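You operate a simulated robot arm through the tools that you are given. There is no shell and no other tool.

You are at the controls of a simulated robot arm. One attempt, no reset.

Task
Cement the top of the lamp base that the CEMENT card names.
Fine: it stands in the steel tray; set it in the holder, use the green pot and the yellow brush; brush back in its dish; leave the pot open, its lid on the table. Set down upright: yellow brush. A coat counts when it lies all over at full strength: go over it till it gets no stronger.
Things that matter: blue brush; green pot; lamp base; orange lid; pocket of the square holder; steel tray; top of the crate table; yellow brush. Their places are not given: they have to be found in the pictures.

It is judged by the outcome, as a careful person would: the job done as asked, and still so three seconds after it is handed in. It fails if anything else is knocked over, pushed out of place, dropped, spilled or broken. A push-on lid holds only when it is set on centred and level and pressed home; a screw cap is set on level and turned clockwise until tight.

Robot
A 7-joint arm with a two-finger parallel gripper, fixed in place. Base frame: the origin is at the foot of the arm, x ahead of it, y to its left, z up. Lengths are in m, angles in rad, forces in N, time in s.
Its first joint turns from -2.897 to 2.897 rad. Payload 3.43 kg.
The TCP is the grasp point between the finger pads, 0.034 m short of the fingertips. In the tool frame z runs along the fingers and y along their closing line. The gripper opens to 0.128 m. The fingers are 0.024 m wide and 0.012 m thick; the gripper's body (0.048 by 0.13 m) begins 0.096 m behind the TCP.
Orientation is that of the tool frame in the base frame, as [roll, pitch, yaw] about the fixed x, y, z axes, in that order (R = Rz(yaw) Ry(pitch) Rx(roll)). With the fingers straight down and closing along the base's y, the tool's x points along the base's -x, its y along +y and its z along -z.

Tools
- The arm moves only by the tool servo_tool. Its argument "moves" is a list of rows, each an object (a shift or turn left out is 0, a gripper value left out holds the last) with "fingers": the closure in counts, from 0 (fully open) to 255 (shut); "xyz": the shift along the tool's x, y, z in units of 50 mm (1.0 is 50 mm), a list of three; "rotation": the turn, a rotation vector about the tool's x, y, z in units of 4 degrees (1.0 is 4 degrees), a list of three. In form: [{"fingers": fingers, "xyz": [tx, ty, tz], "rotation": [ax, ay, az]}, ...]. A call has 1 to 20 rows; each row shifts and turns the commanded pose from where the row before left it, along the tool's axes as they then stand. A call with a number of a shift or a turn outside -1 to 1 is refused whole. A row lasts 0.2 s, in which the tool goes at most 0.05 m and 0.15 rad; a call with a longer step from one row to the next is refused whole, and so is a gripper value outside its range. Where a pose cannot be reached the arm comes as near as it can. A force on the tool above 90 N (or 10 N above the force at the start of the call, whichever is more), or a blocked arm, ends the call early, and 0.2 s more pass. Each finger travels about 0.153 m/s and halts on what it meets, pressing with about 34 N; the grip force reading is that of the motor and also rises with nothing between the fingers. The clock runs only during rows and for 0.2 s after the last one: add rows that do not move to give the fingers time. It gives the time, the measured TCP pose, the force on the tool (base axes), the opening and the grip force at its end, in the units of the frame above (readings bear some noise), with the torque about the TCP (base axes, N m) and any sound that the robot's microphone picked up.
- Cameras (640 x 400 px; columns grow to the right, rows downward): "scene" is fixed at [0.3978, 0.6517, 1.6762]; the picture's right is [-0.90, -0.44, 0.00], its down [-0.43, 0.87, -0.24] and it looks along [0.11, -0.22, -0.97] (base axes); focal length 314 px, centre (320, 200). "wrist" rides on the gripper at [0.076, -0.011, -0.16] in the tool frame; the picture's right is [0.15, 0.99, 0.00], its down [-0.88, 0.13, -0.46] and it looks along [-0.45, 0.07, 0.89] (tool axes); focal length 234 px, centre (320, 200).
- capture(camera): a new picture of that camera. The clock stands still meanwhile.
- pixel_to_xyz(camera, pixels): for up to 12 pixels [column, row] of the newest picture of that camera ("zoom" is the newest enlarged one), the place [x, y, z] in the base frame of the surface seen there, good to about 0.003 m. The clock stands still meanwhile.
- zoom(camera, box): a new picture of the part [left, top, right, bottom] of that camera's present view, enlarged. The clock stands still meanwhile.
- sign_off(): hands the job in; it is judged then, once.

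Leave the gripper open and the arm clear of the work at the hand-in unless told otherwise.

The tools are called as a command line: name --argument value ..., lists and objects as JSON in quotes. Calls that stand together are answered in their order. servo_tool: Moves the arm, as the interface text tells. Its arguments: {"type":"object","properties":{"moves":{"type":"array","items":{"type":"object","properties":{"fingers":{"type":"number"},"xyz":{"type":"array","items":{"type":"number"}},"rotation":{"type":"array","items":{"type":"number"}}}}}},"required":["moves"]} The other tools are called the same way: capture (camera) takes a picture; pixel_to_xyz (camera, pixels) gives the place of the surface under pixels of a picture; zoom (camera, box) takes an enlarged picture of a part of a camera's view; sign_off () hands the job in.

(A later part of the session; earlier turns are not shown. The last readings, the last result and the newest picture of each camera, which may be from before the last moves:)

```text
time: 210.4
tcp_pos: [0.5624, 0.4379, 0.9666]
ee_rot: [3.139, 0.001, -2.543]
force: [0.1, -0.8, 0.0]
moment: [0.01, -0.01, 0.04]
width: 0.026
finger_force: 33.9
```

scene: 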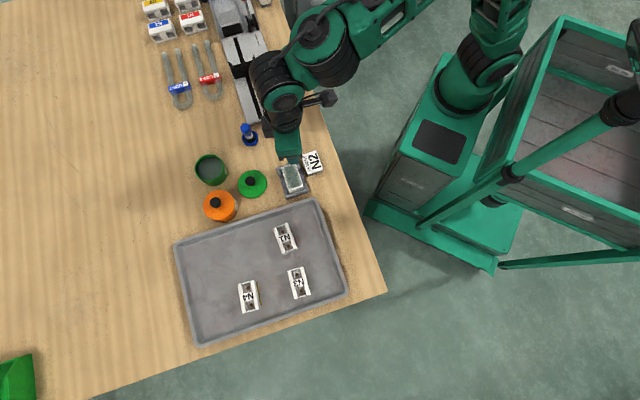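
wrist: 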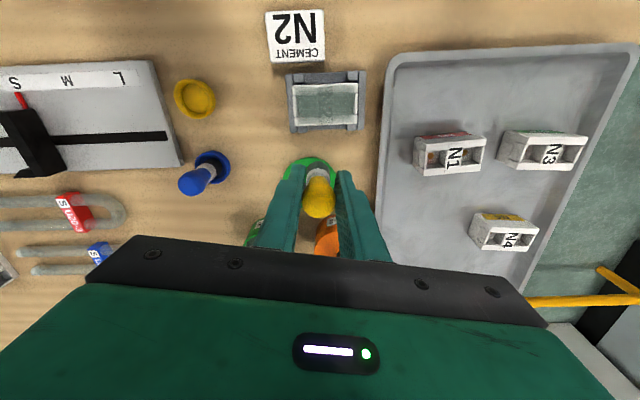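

The last lane (−15) lost contact; I repeat it with 0.8 mm more, then inspect.

servo_tool --moves '[{"xyz": [0, 0, 0.018]}, {"xyz": [0.0366, 0.2034, 0]}, {"xyz": [0.0366, 0.2034, 0]}, {"xyz": [0.0366, 0.2034, 0]}, {"xyz": [-0.0366, -0.2034, 0.004]}, {"xyz": [-0.0366, -0.2034, 0]}, {"xyz": [-0.0366, -0.2034, 0]}]'

servo_tool --moves '[{"xyz": [-0.0366, -0.2034, 0.004]}, {"xyz": [-0.0366, -0.2034, 0]}, {"xyz": [-0.0366, -0.2034, 0]}, {"xyz": [0.0366, 0.2034, 0]}, {"xyz": [0.0366, 0.2034, 0]}, {"xyz": [0.0366, 0.2034, 0]}]'

servo_tool --moves '[{"xyz": [0, 0, -0.5]}, {"xyz": [-0.8, -0.05, -0.25]}, {"xyz": [-0.75, -0.05, 0]}, {}]'

capture --camera "wrist"

zoom --camera "wrist" --box '[285, 65, 369, 135]'

zoom --camera "scene" --box '[275, 160, 315, 195]'

```text
time: 212.0
tcp_pos: [0.5641, 0.4369, 0.964]
ee_rot: [-3.141, 0.001, -2.542]
force: [-2.1, 2.0, 10.4]
moment: [0.19, -0.05, 0.04]
width: 0.0258
finger_force: 33.4
```

```text
time: 213.4
tcp_pos: [0.5646, 0.4391, 0.965]
ee_rot: [3.14, 0.003, -2.543]
force: [1.8, -1.7, 10.5]
moment: [0.03, -0.2, -0.03]
width: 0.0261
finger_force: 34.2
```

```text
time: 214.4
tcp_pos: [0.6321, 0.4786, 1.0028]
ee_rot: [-3.14, 0.001, -2.544]
force: [0.2, 1.1, -1.3]
moment: [0.01, -0.01, 0.01]
width: 0.0263
finger_force: 33.7
```

```text
taken
```

wrist: 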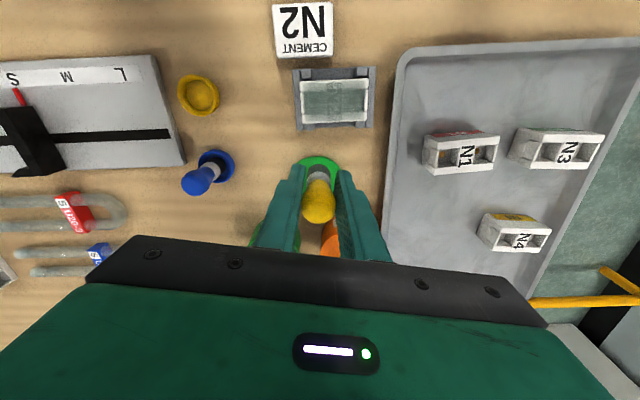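

```text
5.71 times, centred on (327, 100) of wrist
```

zoom: 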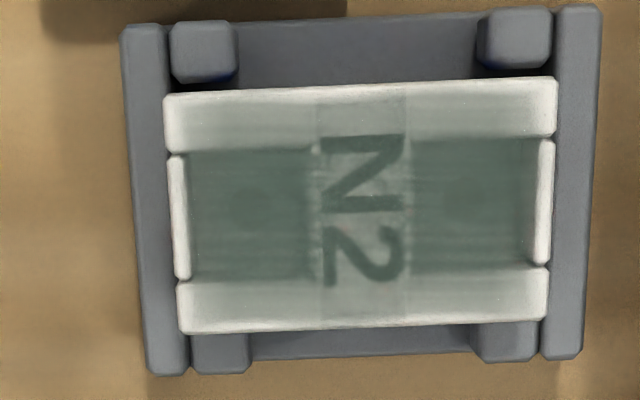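

```text
11.43 times, centred on (295, 178) of scene
```

zoom: 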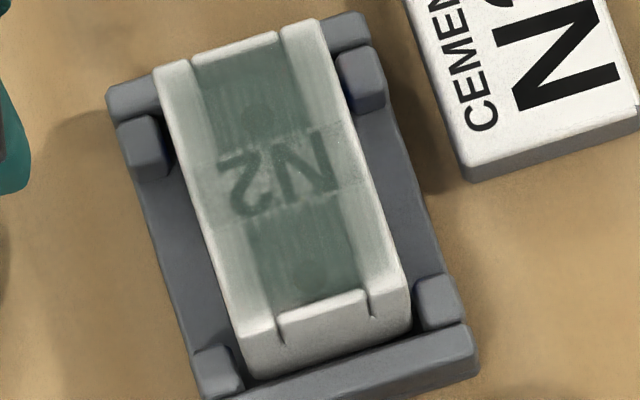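

The picture is the same as before this round, so the coat no longer gets stronger. I check the rails and ends in detail.

zoom --camera "wrist" --box '[340, 76, 374, 126]'

zoom --camera "wrist" --box '[294, 78, 334, 128]'

zoom --camera "scene" --box '[286, 176, 314, 194]'

zoom --camera "scene" --box '[280, 160, 306, 176]'

```text
8.00 times, centred on (357, 101) of wrist
```

zoom: 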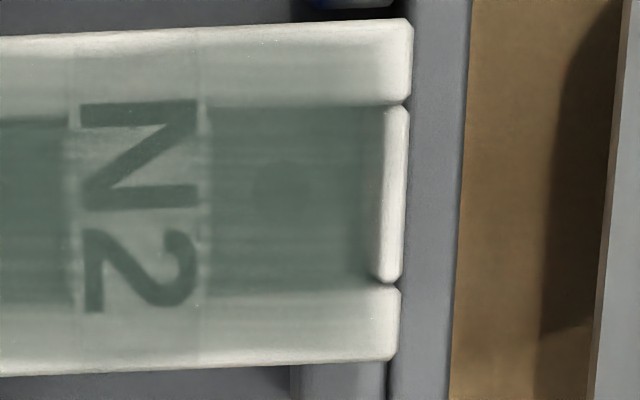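

```text
8.00 times, centred on (314, 103) of wrist
```

zoom: 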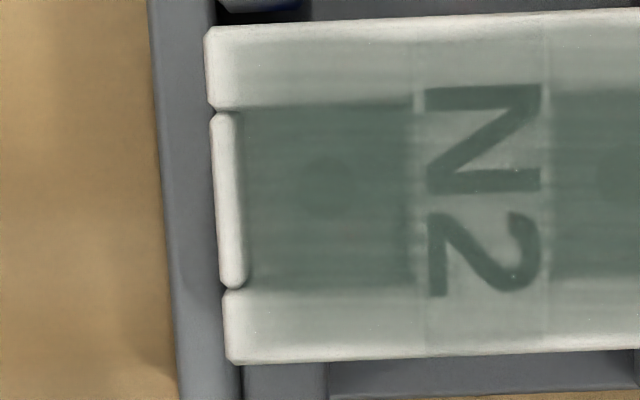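

```text
16.00 times, centred on (300, 185) of scene
```

zoom: 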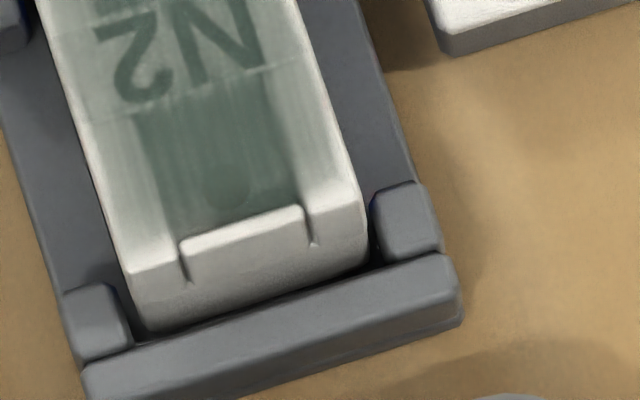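

```text
16.00 times, centred on (293, 168) of scene
```

zoom: 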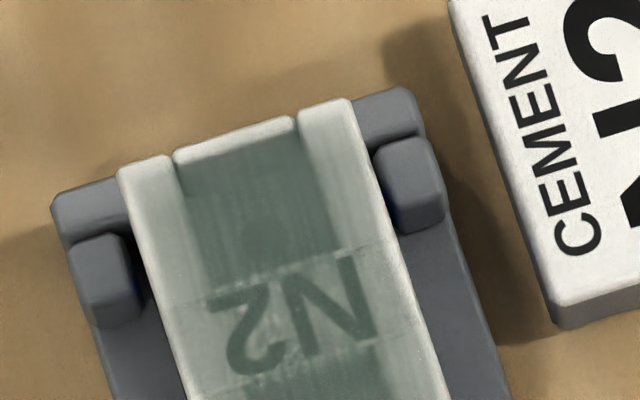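

zoom --camera "wrist" --box '[280, 155, 360, 215]'

```text
6.67 times, centred on (320, 185) of wrist
```

zoom: 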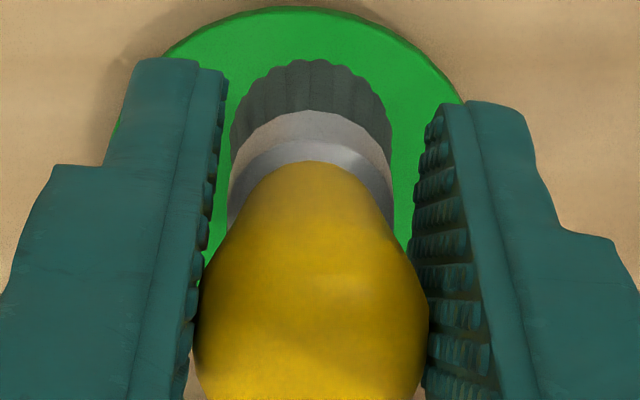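

The bristles still carry cement. Now a perimeter pass with the brush centre close to the edges (S ±17.5, L ±33) so that the borders get full strokes.

servo_tool --moves '[{"xyz": [0.752, -0.286, 0]}, {"xyz": [0.752, -0.286, 0.2]}, {"xyz": [0, 0, 0.3]}, {"xyz": [0.0389, 0.2165, 0.23]}, {"xyz": [0.0389, 0.2165, 0]}, {"xyz": [0.0389, 0.2165, 0]}, {}]'

servo_tool --moves '[{"xyz": [0, 0, 0.02]}, {}]'

```text
time: 216.0
tcp_pos: [0.5637, 0.4345, 0.9651]
ee_rot: [-3.141, -0.001, -2.542]
force: [-0.7, 0.3, 0.2]
moment: [0.0, -0.04, -0.01]
width: 0.0262
finger_force: 33.8
```

```text
time: 216.6
tcp_pos: [0.5639, 0.4337, 0.964]
ee_rot: [3.14, 0.001, -2.544]
force: [-1.4, -0.7, 5.5]
moment: [0.03, -0.01, -0.01]
width: 0.026
finger_force: 33.7
```

servo_tool --moves '[{"xyz": [0, 0, 0.008]}, {"xyz": [0.0389, 0.2165, 0]}, {"xyz": [0.0389, 0.2165, 0]}, {"xyz": [0.0389, 0.2165, 0]}, {"xyz": [-0.1722, 0.031, 0]}, {"xyz": [-0.1722, 0.031, 0]}]'

servo_tool --moves '[{"xyz": [-0.1722, 0.031, 0.008]}, {"xyz": [-0.1722, 0.031, 0]}, {"xyz": [0.1722, -0.031, 0]}, {"xyz": [0.1722, -0.031, 0]}, {"xyz": [0.1722, -0.031, 0]}, {"xyz": [0.1722, -0.031, 0]}, {"xyz": [-0.1722, 0.031, 0]}, {"xyz": [-0.1722, 0.031, 0]}]'

```text
time: 218.0
tcp_pos: [0.5519, 0.4701, 0.9637]
ee_rot: [3.14, -0.001, -2.543]
force: [-0.6, -0.2, 3.2]
moment: [0.02, 0.01, 0.03]
width: 0.0262
finger_force: 34.7
```

```text
time: 219.8
tcp_pos: [0.5512, 0.471, 0.9634]
ee_rot: [3.14, 0.003, -2.543]
force: [-3.5, -2.3, 19.5]
moment: [0.01, 0.05, 0.02]
width: 0.0259
finger_force: 33.6
```

servo_tool --moves '[{"xyz": [-0.1722, 0.031, 0]}, {"xyz": [-0.1722, 0.031, 0]}, {"xyz": [-0.0389, -0.2165, 0]}, {"xyz": [-0.0389, -0.2165, 0]}, {"xyz": [-0.0389, -0.2165, 0]}]'

servo_tool --moves '[{"xyz": [-0.0389, -0.2165, 0]}, {"xyz": [-0.0389, -0.2165, 0]}, {"xyz": [-0.0389, -0.2165, 0]}, {"xyz": [0.0389, 0.2165, 0]}, {"xyz": [0.0389, 0.2165, 0]}, {"xyz": [0.0389, 0.2165, 0]}, {"xyz": [-0.0389, -0.2165, 0]}, {"xyz": [-0.0389, -0.2165, 0]}, {"xyz": [-0.0389, -0.2165, 0]}, {"xyz": [0.1722, -0.031, 0]}, {"xyz": [0.1722, -0.031, 0]}]'

```text
time: 221.0
tcp_pos: [0.5885, 0.4582, 0.9631]
ee_rot: [-3.141, 0.0, -2.543]
force: [-0.3, 2.4, 5.5]
moment: [0.14, 0.02, 0.0]
width: 0.0258
finger_force: 34.0
```

```text
time: 223.4
tcp_pos: [0.5982, 0.4239, 0.9624]
ee_rot: [3.14, 0.001, -2.542]
force: [0.7, 0.7, 4.7]
moment: [0.12, -0.1, 0.02]
width: 0.0258
finger_force: 33.8
```

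Contact holds. I finish the −L end and the inner edge again.

servo_tool --moves '[{"xyz": [0.1722, -0.031, 0.006]}, {"xyz": [0.1722, -0.031, 0]}, {"xyz": [-0.1722, 0.031, 0]}, {"xyz": [-0.1722, 0.031, 0]}, {"xyz": [-0.1722, 0.031, 0]}, {"xyz": [-0.1722, 0.031, 0]}, {"xyz": [0.1722, -0.031, 0]}, {"xyz": [0.1722, -0.031, 0]}]'

servo_tool --moves '[{"xyz": [0.1722, -0.031, 0.006]}, {"xyz": [0.1722, -0.031, 0]}, {"xyz": [0.0389, 0.2165, 0]}, {"xyz": [0.0389, 0.2165, 0]}, {"xyz": [0.0389, 0.2165, 0]}]'

servo_tool --moves '[{"xyz": [0.0389, 0.2165, 0.006]}, {"xyz": [0.0389, 0.2165, 0]}, {"xyz": [0.0389, 0.2165, 0]}, {"xyz": [-0.0389, -0.2165, 0]}, {"xyz": [-0.0389, -0.2165, 0]}, {"xyz": [-0.0389, -0.2165, 0]}]'

servo_tool --moves '[{"xyz": [0, 0, -0.5]}, {"xyz": [-0.8, -0.05, -0.27]}, {"xyz": [-0.75, -0.05, 0]}, {}]'

capture --camera "wrist"

zoom --camera "scene" --box '[275, 160, 315, 195]'

```text
time: 225.2
tcp_pos: [0.5966, 0.4231, 0.9621]
ee_rot: [3.141, 0.001, -2.542]
force: [3.6, 1.9, 12.0]
moment: [0.31, -0.3, -0.02]
width: 0.0261
finger_force: 33.8
```

```text
time: 226.4
tcp_pos: [0.5633, 0.4356, 0.9636]
ee_rot: [-3.141, -0.001, -2.544]
force: [0.7, -1.2, 4.5]
moment: [0.02, -0.02, 0.02]
width: 0.026
finger_force: 34.3
```

```text
time: 227.8
tcp_pos: [0.5639, 0.4347, 0.9611]
ee_rot: [3.141, 0.001, -2.544]
force: [-2.3, 2.3, 13.6]
moment: [0.21, -0.02, 0.04]
width: 0.0259
finger_force: 34.2
```

```text
time: 228.8
tcp_pos: [0.6314, 0.4751, 1.0013]
ee_rot: [-3.141, 0.001, -2.544]
force: [-0.6, 0.1, 0.3]
moment: [-0.01, 0.0, 0.01]
width: 0.0262
finger_force: 34.2
```

```text
taken
```

wrist: 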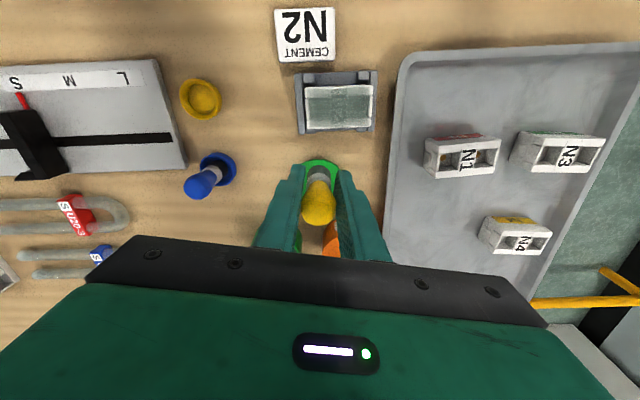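

```text
11.43 times, centred on (295, 178) of scene
```

zoom: 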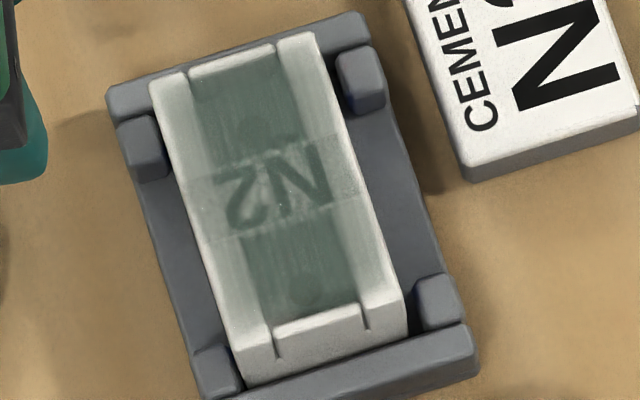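

zoom --camera "wrist" --box '[290, 68, 382, 140]'

zoom --camera "scene" --box '[268, 156, 316, 200]'

pixel_to_xyz --camera "zoom" --pixels '[[225, 115], [325, 80], [285, 300], [390, 270], [300, 190], [205, 150], [385, 92], [265, 325], [440, 270], [410, 160]]'

zoom --camera "scene" --box '[278, 160, 304, 176]'

zoom --camera "scene" --box '[286, 178, 314, 196]'

```text
5.56 times, centred on (336, 104) of wrist
```

zoom: 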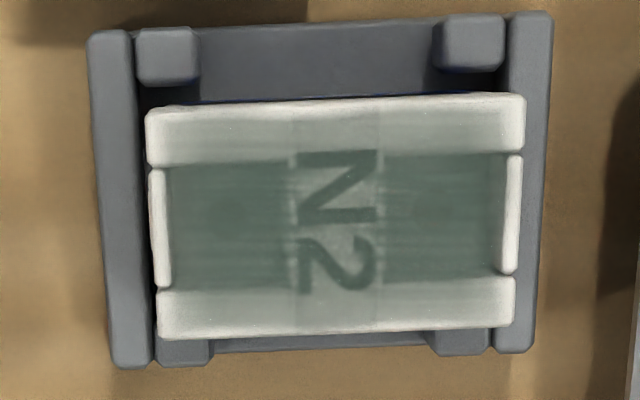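

```text
9.09 times, centred on (292, 178) of scene
```

zoom: 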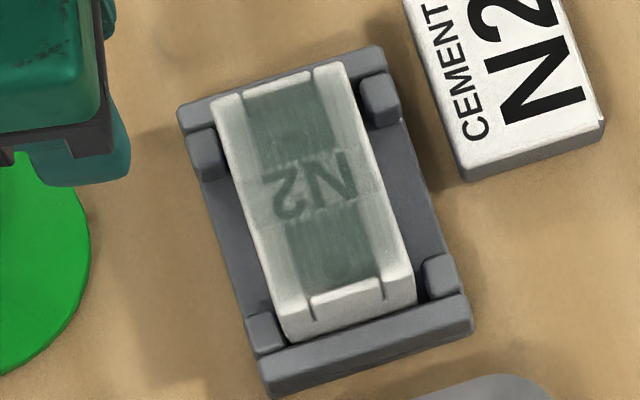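

```text
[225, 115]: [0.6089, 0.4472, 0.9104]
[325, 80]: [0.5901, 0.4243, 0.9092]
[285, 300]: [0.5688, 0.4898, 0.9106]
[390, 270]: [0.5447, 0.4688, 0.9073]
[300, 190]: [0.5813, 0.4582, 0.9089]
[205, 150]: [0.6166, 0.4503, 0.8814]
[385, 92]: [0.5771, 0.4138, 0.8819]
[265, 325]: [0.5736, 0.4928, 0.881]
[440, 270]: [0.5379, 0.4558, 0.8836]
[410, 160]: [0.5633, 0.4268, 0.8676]
```

```text
16.00 times, centred on (291, 168) of scene
```

zoom: 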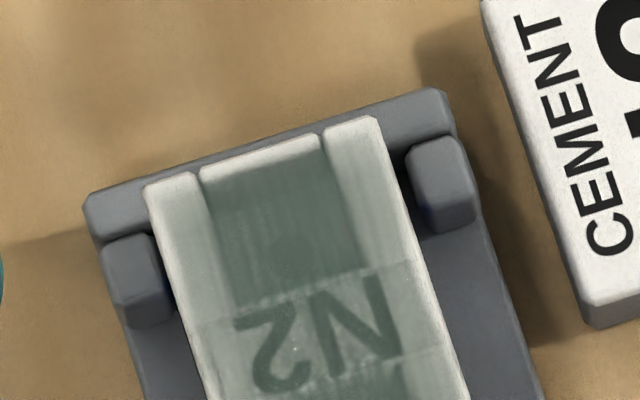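

```text
16.00 times, centred on (300, 187) of scene
```

zoom: 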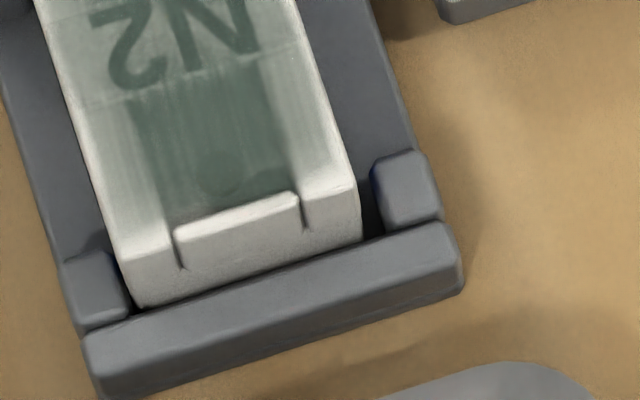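

The base is level (z≈0.909) and in the pocket. The +L end (tray side) rails still look paler than the other end. I reload once more and work on that end.

servo_tool --moves '[{"xyz": [-0.551, -0.277, -0.073]}, {"xyz": [-0.551, -0.277, -0.073]}, {"xyz": [-0.551, -0.277, -0.073]}, {"rotation": [0, -1, 0]}, {"rotation": [0, -1, 0]}, {"rotation": [0, -1, 0]}, {"xyz": [-0.344, 0, 0.305]}, {"xyz": [-0.344, 0, 0.305]}, {"xyz": [-0.344, 0, 0.305]}, {}, {}]'

zoom --camera "wrist" --box '[250, 90, 390, 230]'

```text
time: 231.2
tcp_pos: [0.7716, 0.5213, 0.9788]
ee_rot: [-3.141, 0.209, -2.543]
force: [-0.4, 0.4, -1.2]
moment: [-0.03, 0.01, -0.03]
width: 0.0262
finger_force: 34.0
```

```text
2.86 times, centred on (320, 160) of wrist
```

zoom: 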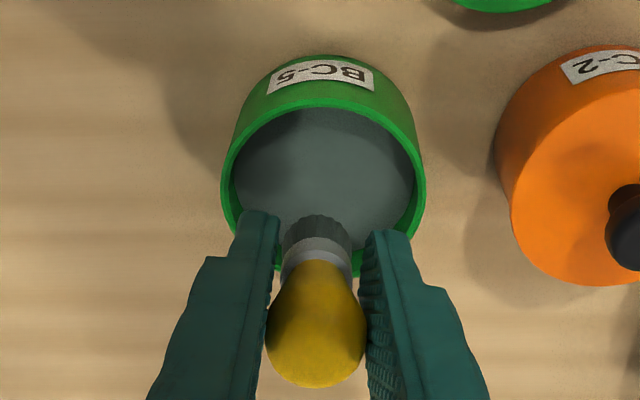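

servo_tool --moves '[{"xyz": [0.042, 0, 0.2]}, {"xyz": [0.042, 0, 0.2]}, {"xyz": [0.042, 0, 0.2]}, {}]'

servo_tool --moves '[{"xyz": [0.004, 0, 0.02]}, {}]'

```text
time: 232.2
tcp_pos: [0.7701, 0.5206, 0.9469]
ee_rot: [3.142, 0.21, -2.543]
force: [0.3, -0.4, 0.2]
moment: [0.01, 0.02, 0.03]
width: 0.0261
finger_force: 34.0
```

```text
time: 232.8
tcp_pos: [0.7708, 0.5202, 0.9465]
ee_rot: [3.141, 0.212, -2.543]
force: [-0.7, 0.3, 4.9]
moment: [-0.01, -0.04, -0.04]
width: 0.0262
finger_force: 34.2
```

servo_tool --moves '[{"xyz": [0.002, 0, 0.01]}, {}, {}, {"xyz": [-0.047, 0, -0.22]}, {"xyz": [-0.047, 0, -0.22]}, {"xyz": [-0.047, 0, -0.22]}, {"xyz": [-0.04, 0, -0.19]}, {"xyz": [0.6, 0, -0.24]}, {"xyz": [0.7, 0, -0.24]}, {"xyz": [0.34, 0, -0.06]}, {"rotation": [0, 1, 0]}, {"rotation": [0, 1, 0]}, {"rotation": [0, 1, 0]}, {"xyz": [0.6, 0.42, 0]}, {"xyz": [0.6, 0.42, 0]}, {"xyz": [0.6, 0.42, 0]}, {"xyz": [0.6, 0.42, 0.05]}, {}, {}]'

zoom --camera "wrist" --box '[230, 80, 390, 230]'

```text
time: 236.8
tcp_pos: [0.5532, 0.4731, 0.9962]
ee_rot: [3.141, -0.001, -2.543]
force: [0.1, 0.0, -0.2]
moment: [0.02, 0.02, 0.01]
width: 0.0263
finger_force: 34.5
```

```text
2.67 times, centred on (310, 155) of wrist
```

zoom: 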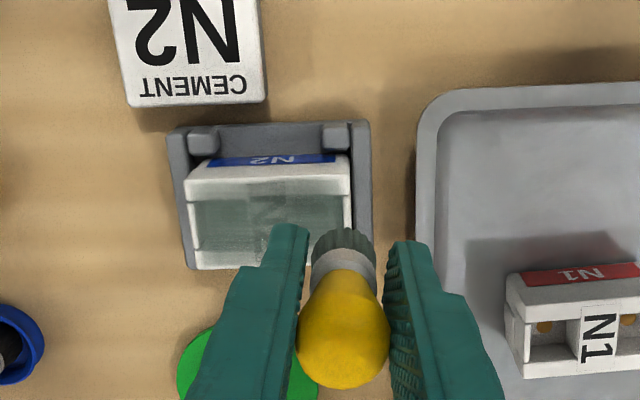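

I lower onto the +L end and do transverse strokes from there inward.

servo_tool --moves '[{"xyz": [0, 0, 0.35]}, {"xyz": [0, 0, 0.3]}, {"xyz": [0, 0, 0.03]}, {}]'

servo_tool --moves '[{"xyz": [0, 0, 0.02]}, {}]'

```text
time: 237.8
tcp_pos: [0.5532, 0.4752, 0.9614]
ee_rot: [-3.141, -0.001, -2.541]
force: [-0.8, 0.2, 0.0]
moment: [0.02, -0.01, 0.01]
width: 0.026
finger_force: 33.9
```

```text
time: 238.4
tcp_pos: [0.553, 0.4745, 0.9615]
ee_rot: [3.14, 0.002, -2.543]
force: [-2.0, -0.1, 10.8]
moment: [0.08, -0.07, 0.05]
width: 0.026
finger_force: 34.2
```

servo_tool --moves '[{"xyz": [0.1673, -0.0301, 0]}, {"xyz": [0.1673, -0.0301, 0]}, {"xyz": [-0.1673, 0.0301, 0]}, {"xyz": [-0.1673, 0.0301, 0]}, {"xyz": [-0.1673, 0.0301, 0]}, {"xyz": [-0.1673, 0.0301, 0]}, {"xyz": [-0.0177, -0.0984, 0]}, {"xyz": [0.1673, -0.0301, 0]}, {"xyz": [0.1673, -0.0301, 0]}]'

servo_tool --moves '[{"xyz": [0.1673, -0.0301, 0.006]}, {"xyz": [0.1673, -0.0301, 0]}, {"xyz": [-0.0177, -0.0984, 0]}, {"xyz": [-0.1673, 0.0301, 0]}, {"xyz": [-0.1673, 0.0301, 0]}, {"xyz": [-0.1673, 0.0301, 0]}, {"xyz": [-0.1673, 0.0301, 0]}, {"xyz": [-0.0177, -0.0984, 0]}, {"xyz": [0.1673, -0.0301, 0]}, {"xyz": [0.1673, -0.0301, 0]}]'

servo_tool --moves '[{"xyz": [0.1673, -0.0301, 0.006]}, {"xyz": [0.1673, -0.0301, 0]}, {"xyz": [-0.0177, -0.0984, 0]}, {"xyz": [-0.1673, 0.0301, 0]}, {"xyz": [-0.1673, 0.0301, 0]}, {"xyz": [-0.1673, 0.0301, 0]}, {"xyz": [-0.1673, 0.0301, 0]}, {"xyz": [-0.0177, -0.0984, 0]}, {"xyz": [0.1673, -0.0301, 0]}, {"xyz": [0.1673, -0.0301, 0]}]'

```text
time: 240.4
tcp_pos: [0.5566, 0.4704, 0.9618]
ee_rot: [3.14, -0.001, -2.544]
force: [-0.2, 1.1, 4.4]
moment: [0.08, -0.14, 0.0]
width: 0.0262
finger_force: 34.1
```

```text
time: 242.6
tcp_pos: [0.5658, 0.4625, 0.9606]
ee_rot: [3.141, 0.0, -2.544]
force: [1.1, 1.2, 6.2]
moment: [0.08, -0.11, 0.04]
width: 0.0263
finger_force: 34.0
```

```text
time: 244.8
tcp_pos: [0.5698, 0.456, 0.9586]
ee_rot: [3.14, 0.001, -2.544]
force: [1.3, 0.1, 3.7]
moment: [0.0, -0.07, -0.02]
width: 0.026
finger_force: 33.8
```

Contact holds well with transverse strokes. I carry on the same way to the −L end.

servo_tool --moves '[{"xyz": [0.1673, -0.0301, 0.006]}, {"xyz": [0.1673, -0.0301, 0]}, {"xyz": [-0.0177, -0.0984, 0]}, {"xyz": [-0.1673, 0.0301, 0]}, {"xyz": [-0.1673, 0.0301, 0]}, {"xyz": [-0.1673, 0.0301, 0]}, {"xyz": [-0.1673, 0.0301, 0]}, {"xyz": [-0.0177, -0.0984, 0]}, {"xyz": [0.1673, -0.0301, 0]}, {"xyz": [0.1673, -0.0301, 0]}]'

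servo_tool --moves '[{"xyz": [0.1673, -0.0301, 0.006]}, {"xyz": [0.1673, -0.0301, 0]}, {"xyz": [-0.0177, -0.0984, 0]}, {"xyz": [-0.1673, 0.0301, 0]}, {"xyz": [-0.1673, 0.0301, 0]}, {"xyz": [-0.1673, 0.0301, 0]}, {"xyz": [-0.1673, 0.0301, 0]}, {"xyz": [-0.0177, -0.0984, 0]}, {"xyz": [0.1673, -0.0301, 0]}, {"xyz": [0.1673, -0.0301, 0]}]'

servo_tool --moves '[{"xyz": [0.1673, -0.0301, 0.006]}, {"xyz": [0.1673, -0.0301, 0]}, {"xyz": [-0.0177, -0.0984, 0]}, {"xyz": [-0.1673, 0.0301, 0]}, {"xyz": [-0.1673, 0.0301, 0]}, {"xyz": [-0.1673, 0.0301, 0]}, {"xyz": [-0.1673, 0.0301, 0]}, {"xyz": [-0.0177, -0.0984, 0]}, {"xyz": [0.1673, -0.0301, 0]}, {"xyz": [0.1673, -0.0301, 0]}]'

servo_tool --moves '[{"xyz": [0.1673, -0.0301, 0.006]}, {"xyz": [0.1673, -0.0301, 0]}, {"xyz": [-0.0177, -0.0984, 0]}, {"xyz": [-0.1673, 0.0301, 0]}, {"xyz": [-0.1673, 0.0301, 0]}, {"xyz": [-0.1673, 0.0301, 0]}, {"xyz": [-0.1673, 0.0301, 0]}, {"xyz": [-0.0177, -0.0984, 0]}, {"xyz": [0.1673, -0.0301, 0]}, {"xyz": [0.1673, -0.0301, 0]}]'

servo_tool --moves '[{"xyz": [0.1673, -0.0301, 0.006]}, {"xyz": [0.1673, -0.0301, 0]}, {"xyz": [-0.1673, 0.0301, 0]}, {"xyz": [-0.1673, 0.0301, 0]}, {"xyz": [-0.1673, 0.0301, 0]}, {"xyz": [-0.1673, 0.0301, 0]}, {"xyz": [0.1673, -0.0301, 0]}, {"xyz": [0.1673, -0.0301, 0]}]'

```text
time: 247.0
tcp_pos: [0.5789, 0.4494, 0.9597]
ee_rot: [3.141, 0.0, -2.542]
force: [0.4, 0.3, 0.6]
moment: [0.04, 0.0, 0.01]
width: 0.0262
finger_force: 33.6
```

```text
time: 249.2
tcp_pos: [0.5861, 0.4425, 0.9595]
ee_rot: [3.141, 0.0, -2.542]
force: [-0.4, -0.4, -0.8]
moment: [0.0, 0.04, 0.02]
width: 0.0262
finger_force: 33.9
```

```text
time: 251.4
tcp_pos: [0.5933, 0.4348, 0.9592]
ee_rot: [3.141, 0.002, -2.544]
force: [0.2, -0.5, -0.6]
moment: [-0.03, 0.07, -0.02]
width: 0.0261
finger_force: 34.3
```

```text
time: 253.6
tcp_pos: [0.6007, 0.4273, 0.9593]
ee_rot: [3.141, 0.003, -2.542]
force: [0.7, -1.0, 3.7]
moment: [0.06, -0.06, 0.0]
width: 0.0264
finger_force: 34.2
```

```text
time: 255.4
tcp_pos: [0.5987, 0.4275, 0.9578]
ee_rot: [3.141, 0.0, -2.545]
force: [1.0, 1.3, 5.3]
moment: [0.07, -0.05, 0.01]
width: 0.0264
finger_force: 33.4
```

I lift and inspect again.

servo_tool --moves '[{"xyz": [0, 0, -0.5]}, {"xyz": [-0.7, 0.2, -0.35]}, {"xyz": [-0.35, 0.3, 0]}, {"xyz": [0, 0.3, 0]}, {}]'

capture --camera "wrist"

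zoom --camera "wrist" --box '[280, 68, 372, 140]'

zoom --camera "scene" --box '[275, 160, 315, 195]'

zoom --camera "scene" --box '[286, 178, 314, 196]'

```text
time: 256.6
tcp_pos: [0.6207, 0.4906, 1.0024]
ee_rot: [3.14, 0.001, -2.543]
force: [-0.5, 0.3, -1.1]
moment: [0.01, 0.0, 0.0]
width: 0.026
finger_force: 34.0
```

```text
taken
```

wrist: 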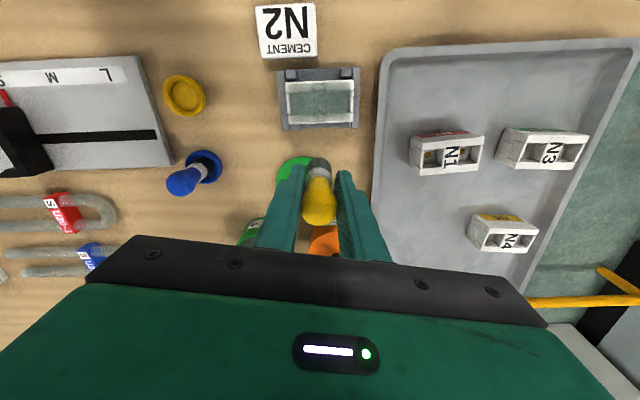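

```text
5.56 times, centred on (326, 104) of wrist
```

zoom: 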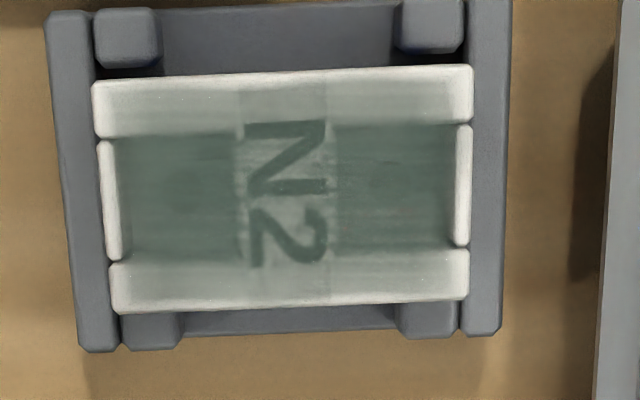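

```text
11.43 times, centred on (295, 178) of scene
```

zoom: 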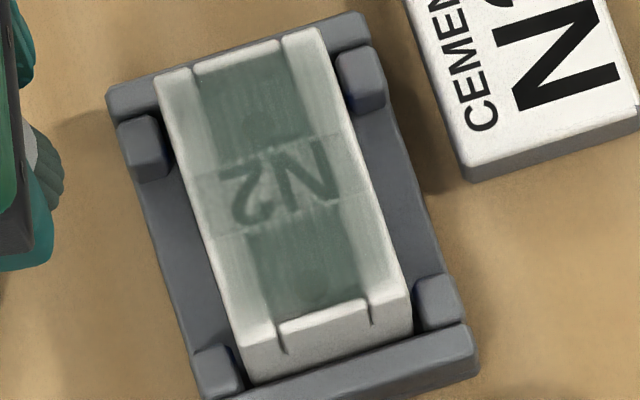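

```text
16.00 times, centred on (300, 187) of scene
```

zoom: 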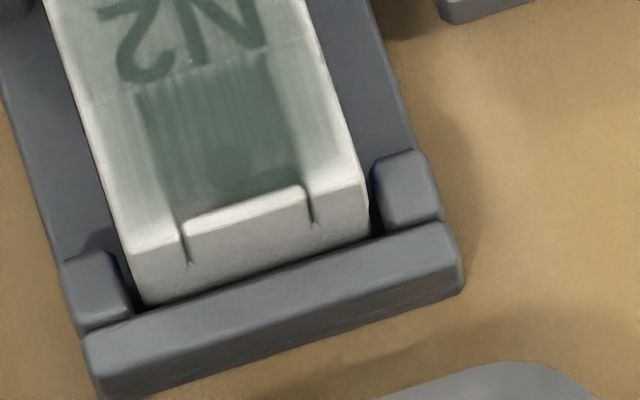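

The coat is now more even, also close to the lip. The rails' last few mm on the +L side still look paler, so I do one more loading and slow edge strokes. First the dip.

servo_tool --moves '[{"xyz": [-0.53, -0.37, -0.06]}, {"xyz": [-0.53, -0.37, -0.06]}, {"xyz": [-0.53, -0.37, -0.06]}, {"rotation": [0, -1, 0]}, {"rotation": [0, -1, 0]}, {"rotation": [0, -1, 0]}, {"xyz": [-0.354, 0, 0.305]}, {"xyz": [-0.354, 0, 0.305]}, {"xyz": [-0.354, 0, 0.305]}, {}, {}]'

zoom --camera "wrist" --box '[250, 90, 390, 230]'

```text
time: 259.0
tcp_pos: [0.7685, 0.5242, 0.9769]
ee_rot: [-3.141, 0.209, -2.542]
force: [0.0, 0.2, -0.9]
moment: [0.04, 0.0, 0.02]
width: 0.0261
finger_force: 34.0
```

```text
2.86 times, centred on (320, 160) of wrist
```

zoom: 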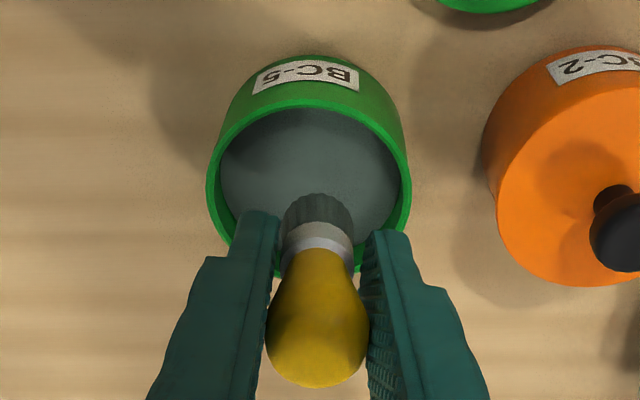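

servo_tool --moves '[{"xyz": [0, -0.1, 0]}, {"xyz": [0.042, 0, 0.196]}, {"xyz": [0.042, 0, 0.196]}, {"xyz": [0.042, 0, 0.196]}, {}]'

servo_tool --moves '[{"xyz": [0.004, 0, 0.02]}, {}]'

```text
time: 260.2
tcp_pos: [0.7703, 0.5205, 0.9479]
ee_rot: [-3.141, 0.208, -2.544]
force: [-0.1, -1.0, -0.6]
moment: [-0.03, 0.0, 0.01]
width: 0.0264
finger_force: 33.9
```

```text
time: 260.8
tcp_pos: [0.7701, 0.5203, 0.9454]
ee_rot: [-3.141, 0.211, -2.543]
force: [0.4, 0.7, -0.3]
moment: [0.0, 0.01, 0.0]
width: 0.0261
finger_force: 34.4
```

servo_tool --moves '[{"xyz": [0.004, 0, 0.02]}, {}]'

servo_tool --moves '[{"xyz": [0.004, 0, 0.02]}, {}]'

```text
time: 261.4
tcp_pos: [0.7712, 0.5196, 0.9448]
ee_rot: [3.14, 0.209, -2.543]
force: [-1.1, 0.3, -1.1]
moment: [-0.01, -0.02, -0.04]
width: 0.0262
finger_force: 33.6
```

```text
time: 262.0
tcp_pos: [0.7707, 0.5207, 0.9454]
ee_rot: [3.141, 0.209, -2.543]
force: [0.6, -0.8, 0.7]
moment: [0.02, 0.0, -0.01]
width: 0.0261
finger_force: 34.2
```

servo_tool --moves '[{"xyz": [0.004, 0, 0.018]}, {}, {}]'

```text
time: 262.8
tcp_pos: [0.7718, 0.5201, 0.9448]
ee_rot: [3.14, 0.21, -2.543]
force: [-0.3, 1.6, 9.1]
moment: [0.07, 0.02, -0.01]
width: 0.0262
finger_force: 34.1
```

Loaded (9 N). Back to the base's +L inner corner.

servo_tool --moves '[{"xyz": [-0.047, 0, -0.22]}, {"xyz": [-0.047, 0, -0.22]}, {"xyz": [-0.047, 0, -0.22]}, {"xyz": [-0.04, 0, -0.19]}, {"xyz": [0.6, 0, -0.24]}, {"xyz": [0.7, 0, -0.24]}, {"xyz": [0.34, 0, -0.06]}, {"rotation": [0, 1, 0]}, {"rotation": [0, 1, 0]}, {"rotation": [0, 1, 0]}, {"xyz": [0.651, 0.4315, 0]}, {"xyz": [0.651, 0.4315, 0]}, {"xyz": [0.651, 0.4315, 0]}, {"xyz": [0.651, 0.4315, 0.05]}, {}, {}]'

zoom --camera "wrist" --box '[230, 80, 390, 230]'

```text
time: 266.2
tcp_pos: [0.5441, 0.4705, 0.992]
ee_rot: [-3.141, 0.0, -2.543]
force: [-0.4, 0.1, -0.5]
moment: [-0.02, 0.01, 0.0]
width: 0.0263
finger_force: 34.5
```

```text
2.67 times, centred on (310, 155) of wrist
```

zoom: 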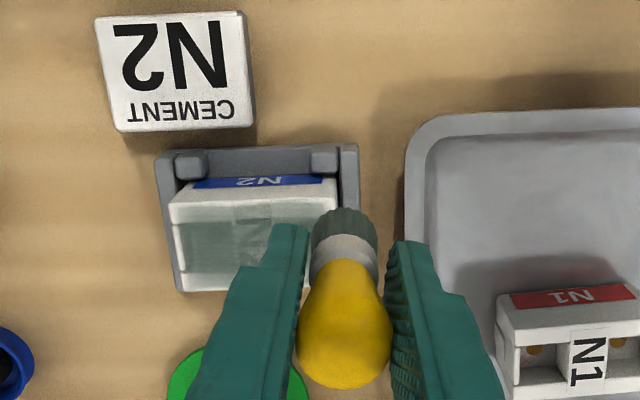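

servo_tool --moves '[{"xyz": [0, 0, 0.35]}, {"xyz": [0, 0, 0.3]}, {"xyz": [-0.1673, 0.0301, 0.02]}, {"xyz": [-0.1673, 0.0301, 0]}, {}]'

servo_tool --moves '[{"xyz": [0, 0, 0.02]}, {}]'

```text
time: 267.4
tcp_pos: [0.5556, 0.4814, 0.9584]
ee_rot: [3.141, 0.001, -2.542]
force: [-0.9, -0.4, 0.2]
moment: [0.03, 0.0, -0.01]
width: 0.0261
finger_force: 33.8
```

```text
time: 268.0
tcp_pos: [0.5562, 0.4813, 0.9588]
ee_rot: [3.14, 0.0, -2.543]
force: [-0.5, -0.4, 3.2]
moment: [0.02, -0.03, 0.0]
width: 0.026
finger_force: 33.6
```

servo_tool --moves '[{"xyz": [0.118, -0.0212, 0.008]}, {"xyz": [0.118, -0.0212, 0]}, {"xyz": [0.118, -0.0212, 0]}, {"xyz": [-0.118, 0.0212, 0]}, {"xyz": [-0.118, 0.0212, 0]}, {"xyz": [-0.118, 0.0212, 0]}, {"xyz": [-0.118, 0.0212, 0]}, {"xyz": [-0.118, 0.0212, 0]}, {"xyz": [-0.118, 0.0212, 0]}, {"xyz": [-0.0142, -0.0787, 0]}, {"xyz": [0.118, -0.0212, 0]}, {"xyz": [0.118, -0.0212, 0]}, {"xyz": [0.118, -0.0212, 0]}]'

servo_tool --moves '[{"xyz": [0.118, -0.0212, 0.004]}, {"xyz": [0.118, -0.0212, 0]}, {"xyz": [0.118, -0.0212, 0]}, {"xyz": [-0.0142, -0.0787, 0]}, {"xyz": [-0.118, 0.0212, 0]}, {"xyz": [-0.118, 0.0212, 0]}, {"xyz": [-0.118, 0.0212, 0]}]'

servo_tool --moves '[{"xyz": [-0.118, 0.0212, 0.004]}, {"xyz": [-0.118, 0.0212, 0]}, {"xyz": [-0.118, 0.0212, 0]}, {"xyz": [-0.0389, -0.2165, 0]}, {"xyz": [-0.0389, -0.2165, 0]}, {"xyz": [-0.0389, -0.2165, 0]}]'

```text
time: 270.8
tcp_pos: [0.5594, 0.4805, 0.9591]
ee_rot: [3.139, -0.001, -2.545]
force: [1.6, 0.8, 4.0]
moment: [0.07, -0.07, -0.01]
width: 0.0263
finger_force: 33.7
```

```text
time: 272.4
tcp_pos: [0.5621, 0.4747, 0.9577]
ee_rot: [3.141, 0.002, -2.543]
force: [-0.7, -4.4, 15.4]
moment: [-0.11, 0.0, 0.01]
width: 0.0258
finger_force: 33.8
```

```text
time: 273.8
tcp_pos: [0.5979, 0.4648, 0.9576]
ee_rot: [-3.141, 0.001, -2.543]
force: [0.0, 0.6, -1.5]
moment: [0.01, 0.02, -0.04]
width: 0.026
finger_force: 34.2
```

servo_tool --moves '[{"xyz": [0, 0, 0.014]}, {"xyz": [0.02, -0.0035, 0]}]'

servo_tool --moves '[{"xyz": [0, 0, 0.012]}, {}]'

```text
time: 274.4
tcp_pos: [0.596, 0.4638, 0.9565]
ee_rot: [3.141, -0.001, -2.543]
force: [0.5, 0.2, 1.0]
moment: [0.04, -0.05, -0.03]
width: 0.0262
finger_force: 34.2
```

```text
time: 275.0
tcp_pos: [0.5961, 0.4649, 0.9564]
ee_rot: [3.14, 0.001, -2.543]
force: [1.2, -0.7, 3.4]
moment: [-0.02, -0.04, 0.04]
width: 0.0263
finger_force: 34.2
```

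Contact on the outer rail; I sweep it to both ends and on to the −L end strip.

servo_tool --moves '[{"xyz": [0.0389, 0.2165, 0.008]}, {"xyz": [0.0389, 0.2165, 0]}, {"xyz": [0.0389, 0.2165, 0]}, {"xyz": [0.0177, 0.0984, 0]}, {"xyz": [-0.0389, -0.2165, 0]}, {"xyz": [-0.0389, -0.2165, 0]}, {"xyz": [-0.0389, -0.2165, 0]}]'

servo_tool --moves '[{"xyz": [-0.0389, -0.2165, 0.006]}, {"xyz": [-0.0389, -0.2165, 0]}, {"xyz": [-0.0389, -0.2165, 0]}, {"xyz": [0.118, -0.0212, 0]}, {"xyz": [0.118, -0.0212, 0]}, {"xyz": [0.118, -0.0212, 0]}]'

servo_tool --moves '[{"xyz": [0.118, -0.0212, 0.006]}, {"xyz": [0.118, -0.0212, 0]}, {"xyz": [0.118, -0.0212, 0]}, {"xyz": [0.0142, 0.0787, 0]}, {"xyz": [-0.118, 0.0212, 0]}, {"xyz": [-0.118, 0.0212, 0]}, {"xyz": [-0.118, 0.0212, 0]}]'

servo_tool --moves '[{"xyz": [-0.118, 0.0212, 0.006]}, {"xyz": [-0.118, 0.0212, 0]}, {"xyz": [-0.118, 0.0212, 0]}, {"xyz": [0.0142, 0.0787, 0]}, {"xyz": [0.118, -0.0212, 0]}, {"xyz": [0.118, -0.0212, 0]}, {"xyz": [0.118, -0.0212, 0]}]'

```text
time: 276.6
tcp_pos: [0.5931, 0.4686, 0.9568]
ee_rot: [-3.141, 0.0, -2.543]
force: [0.4, 0.5, 5.2]
moment: [0.09, 0.06, 0.0]
width: 0.0261
finger_force: 34.1
```

```text
time: 278.0
tcp_pos: [0.6031, 0.4318, 0.9573]
ee_rot: [3.141, 0.002, -2.542]
force: [3.9, 3.2, 17.5]
moment: [0.27, -0.32, -0.02]
width: 0.0263
finger_force: 33.9
```

```text
time: 279.6
tcp_pos: [0.5999, 0.4342, 0.9556]
ee_rot: [3.14, 0.002, -2.541]
force: [-4.2, -1.8, 17.6]
moment: [-0.03, -0.02, 0.03]
width: 0.0261
finger_force: 33.7
```

```text
time: 281.2
tcp_pos: [0.5979, 0.4369, 0.9553]
ee_rot: [3.141, -0.002, -2.541]
force: [0.9, -0.8, -0.7]
moment: [-0.01, -0.03, -0.02]
width: 0.026
finger_force: 33.6
```

Now the inner rail, pressing 0.8 mm more.

servo_tool --moves '[{"xyz": [0.118, -0.0212, 0.018]}, {"xyz": [0.118, -0.0212, 0]}, {"xyz": [0.1, -0.018, 0]}, {"xyz": [0.0389, 0.2165, 0]}, {"xyz": [0.0389, 0.2165, 0]}]'

servo_tool --moves '[{"xyz": [0.0389, 0.2165, 0.006]}, {"xyz": [0.0389, 0.2165, 0]}, {"xyz": [0.0389, 0.2165, 0]}, {"xyz": [0.0177, 0.0984, 0]}, {"xyz": [-0.0389, -0.2165, 0]}, {"xyz": [-0.0389, -0.2165, 0]}, {"xyz": [-0.0389, -0.2165, 0]}]'

servo_tool --moves '[{"xyz": [-0.0389, -0.2165, 0.006]}, {"xyz": [-0.0389, -0.2165, 0]}, {"xyz": [-0.0389, -0.2165, 0]}, {"xyz": [0.0389, 0.2165, 0]}, {"xyz": [0.0389, 0.2165, 0]}, {"xyz": [0.0389, 0.2165, 0]}]'

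```text
time: 282.4
tcp_pos: [0.5667, 0.4394, 0.9556]
ee_rot: [3.141, 0.001, -2.542]
force: [0.8, -0.2, 4.9]
moment: [-0.01, -0.05, 0.01]
width: 0.0261
finger_force: 33.8
```

```text
time: 284.0
tcp_pos: [0.5667, 0.4445, 0.9548]
ee_rot: [3.14, -0.001, -2.543]
force: [-0.1, 0.1, 1.9]
moment: [0.04, -0.04, -0.02]
width: 0.026
finger_force: 34.1
```

```text
time: 285.4
tcp_pos: [0.5651, 0.4443, 0.9545]
ee_rot: [3.141, -0.001, -2.543]
force: [-0.1, -1.5, 3.4]
moment: [0.0, -0.04, -0.02]
width: 0.026
finger_force: 33.8
```

And the middle lanes once more.

servo_tool --moves '[{"xyz": [-0.177, 0.0319, 0.006]}, {"xyz": [0.0389, 0.2165, 0]}, {"xyz": [0.0389, 0.2165, 0]}, {"xyz": [0.0389, 0.2165, 0]}, {"xyz": [-0.0389, -0.2165, 0]}, {"xyz": [-0.0389, -0.2165, 0]}, {"xyz": [-0.0389, -0.2165, 0]}]'

servo_tool --moves '[{"xyz": [-0.0389, -0.2165, 0.006]}, {"xyz": [-0.0389, -0.2165, 0]}, {"xyz": [-0.0389, -0.2165, 0]}, {"xyz": [-0.177, 0.0319, 0]}, {"xyz": [0.0389, 0.2165, 0]}, {"xyz": [0.0389, 0.2165, 0]}, {"xyz": [0.0389, 0.2165, 0]}]'

servo_tool --moves '[{"xyz": [0.0389, 0.2165, 0.006]}, {"xyz": [0.0389, 0.2165, 0]}, {"xyz": [0.0389, 0.2165, 0]}, {"xyz": [-0.177, 0.0319, 0]}, {"xyz": [-0.0389, -0.2165, 0]}, {"xyz": [-0.0389, -0.2165, 0]}, {"xyz": [-0.0389, -0.2165, 0]}]'

servo_tool --moves '[{"xyz": [-0.0389, -0.2165, 0.006]}, {"xyz": [-0.0389, -0.2165, 0]}, {"xyz": [-0.0389, -0.2165, 0]}, {"xyz": [0.0389, 0.2165, 0]}, {"xyz": [0.0389, 0.2165, 0]}, {"xyz": [0.0389, 0.2165, 0]}]'

servo_tool --moves '[{"xyz": [0, 0, -0.5]}, {"xyz": [-0.6, 0, -0.43]}, {"xyz": [-0.4, 0, 0]}, {}]'

capture --camera "wrist"

zoom --camera "scene" --box '[275, 160, 315, 195]'

```text
time: 287.0
tcp_pos: [0.5731, 0.4507, 0.9527]
ee_rot: [3.14, 0.002, -2.542]
force: [-0.1, 2.3, 7.7]
moment: [0.15, 0.01, 0.03]
width: 0.026
finger_force: 34.1
```

```text
time: 288.6
tcp_pos: [0.5793, 0.4571, 0.9547]
ee_rot: [3.142, -0.001, -2.542]
force: [0.4, 0.0, -0.6]
moment: [0.03, 0.01, -0.02]
width: 0.0259
finger_force: 33.4
```

```text
time: 290.2
tcp_pos: [0.5858, 0.4629, 0.9531]
ee_rot: [3.14, 0.002, -2.543]
force: [-1.2, 2.1, 11.3]
moment: [0.2, 0.02, 0.01]
width: 0.0261
finger_force: 34.2
```

```text
time: 291.6
tcp_pos: [0.5846, 0.4634, 0.9516]
ee_rot: [-3.141, -0.001, -2.544]
force: [1.1, -1.5, 7.1]
moment: [-0.05, -0.11, -0.02]
width: 0.0259
finger_force: 33.7
```

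```text
time: 292.6
tcp_pos: [0.6279, 0.493, 0.9991]
ee_rot: [3.141, -0.001, -2.544]
force: [-0.7, 0.4, -0.4]
moment: [0.0, -0.02, -0.02]
width: 0.0264
finger_force: 34.0
```

```text
taken
```

wrist: 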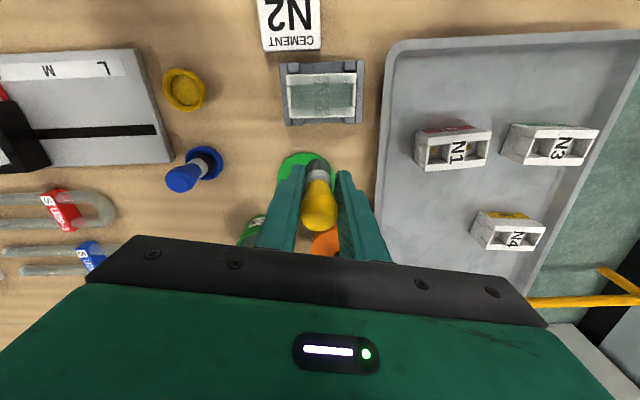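

```text
11.43 times, centred on (295, 178) of scene
```

zoom: 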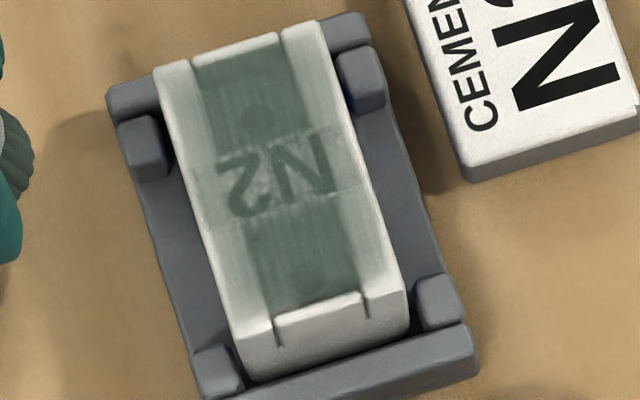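

The look is unchanged from the previous rounds – the coat gets no stronger. Now I return the brush: zoom on the brush to know how it hangs, then go to its dish.

zoom --camera "wrist" --box '[280, 150, 360, 230]'

zoom --camera "wrist" --box '[275, 58, 370, 130]'

servo_tool --moves '[{"xyz": [0.2, -0.7, -0.1]}, {"xyz": [0.22, -0.78, 0]}, {"xyz": [0.22, -0.78, 0]}, {"xyz": [0.2, -0.75, 0]}, {"xyz": [0.04, -0.2, 0]}, {}, {}]'

capture --camera "wrist"

```text
5.00 times, centred on (320, 190) of wrist
```

zoom: 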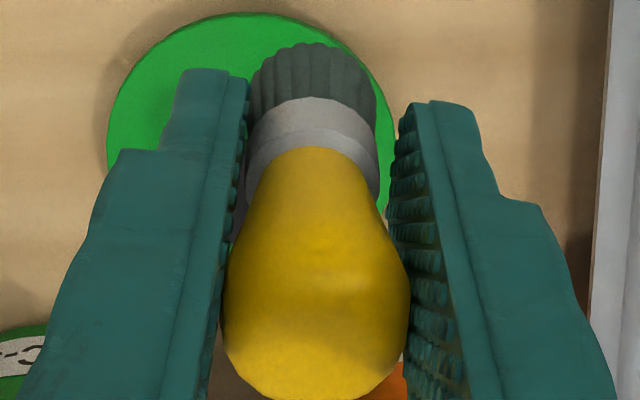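

```text
5.56 times, centred on (322, 94) of wrist
```

zoom: 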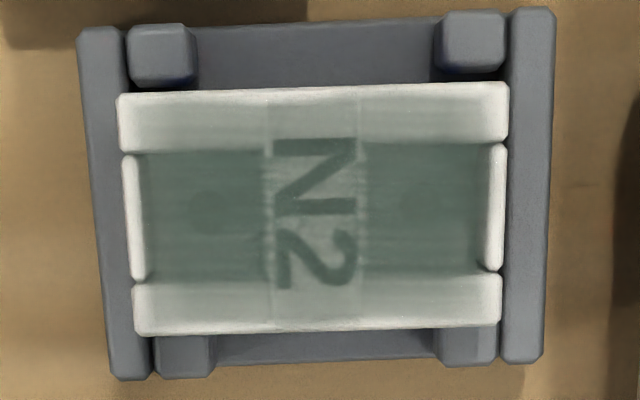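

```text
time: 294.2
tcp_pos: [0.6817, 0.3342, 1.005]
ee_rot: [3.14, 0.0, -2.544]
force: [-0.5, 0.7, -0.3]
moment: [0.01, 0.02, -0.01]
width: 0.026
finger_force: 34.0
```

```text
taken
```

wrist: 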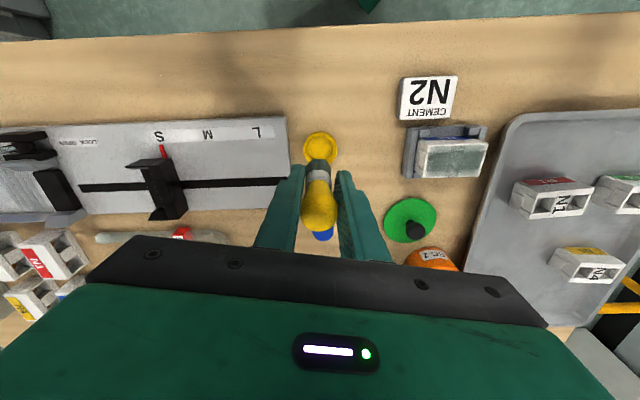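

The coat looks even, both ends alike. Now the dish: I zoom on it to align the bristles.

zoom --camera "wrist" --box '[260, 110, 380, 230]'

```text
3.33 times, centred on (320, 170) of wrist
```

zoom: 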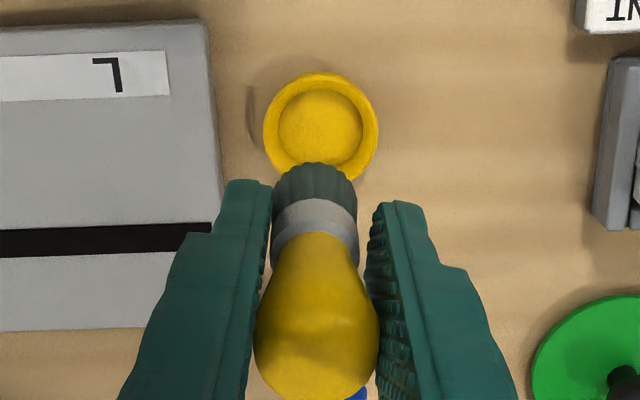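

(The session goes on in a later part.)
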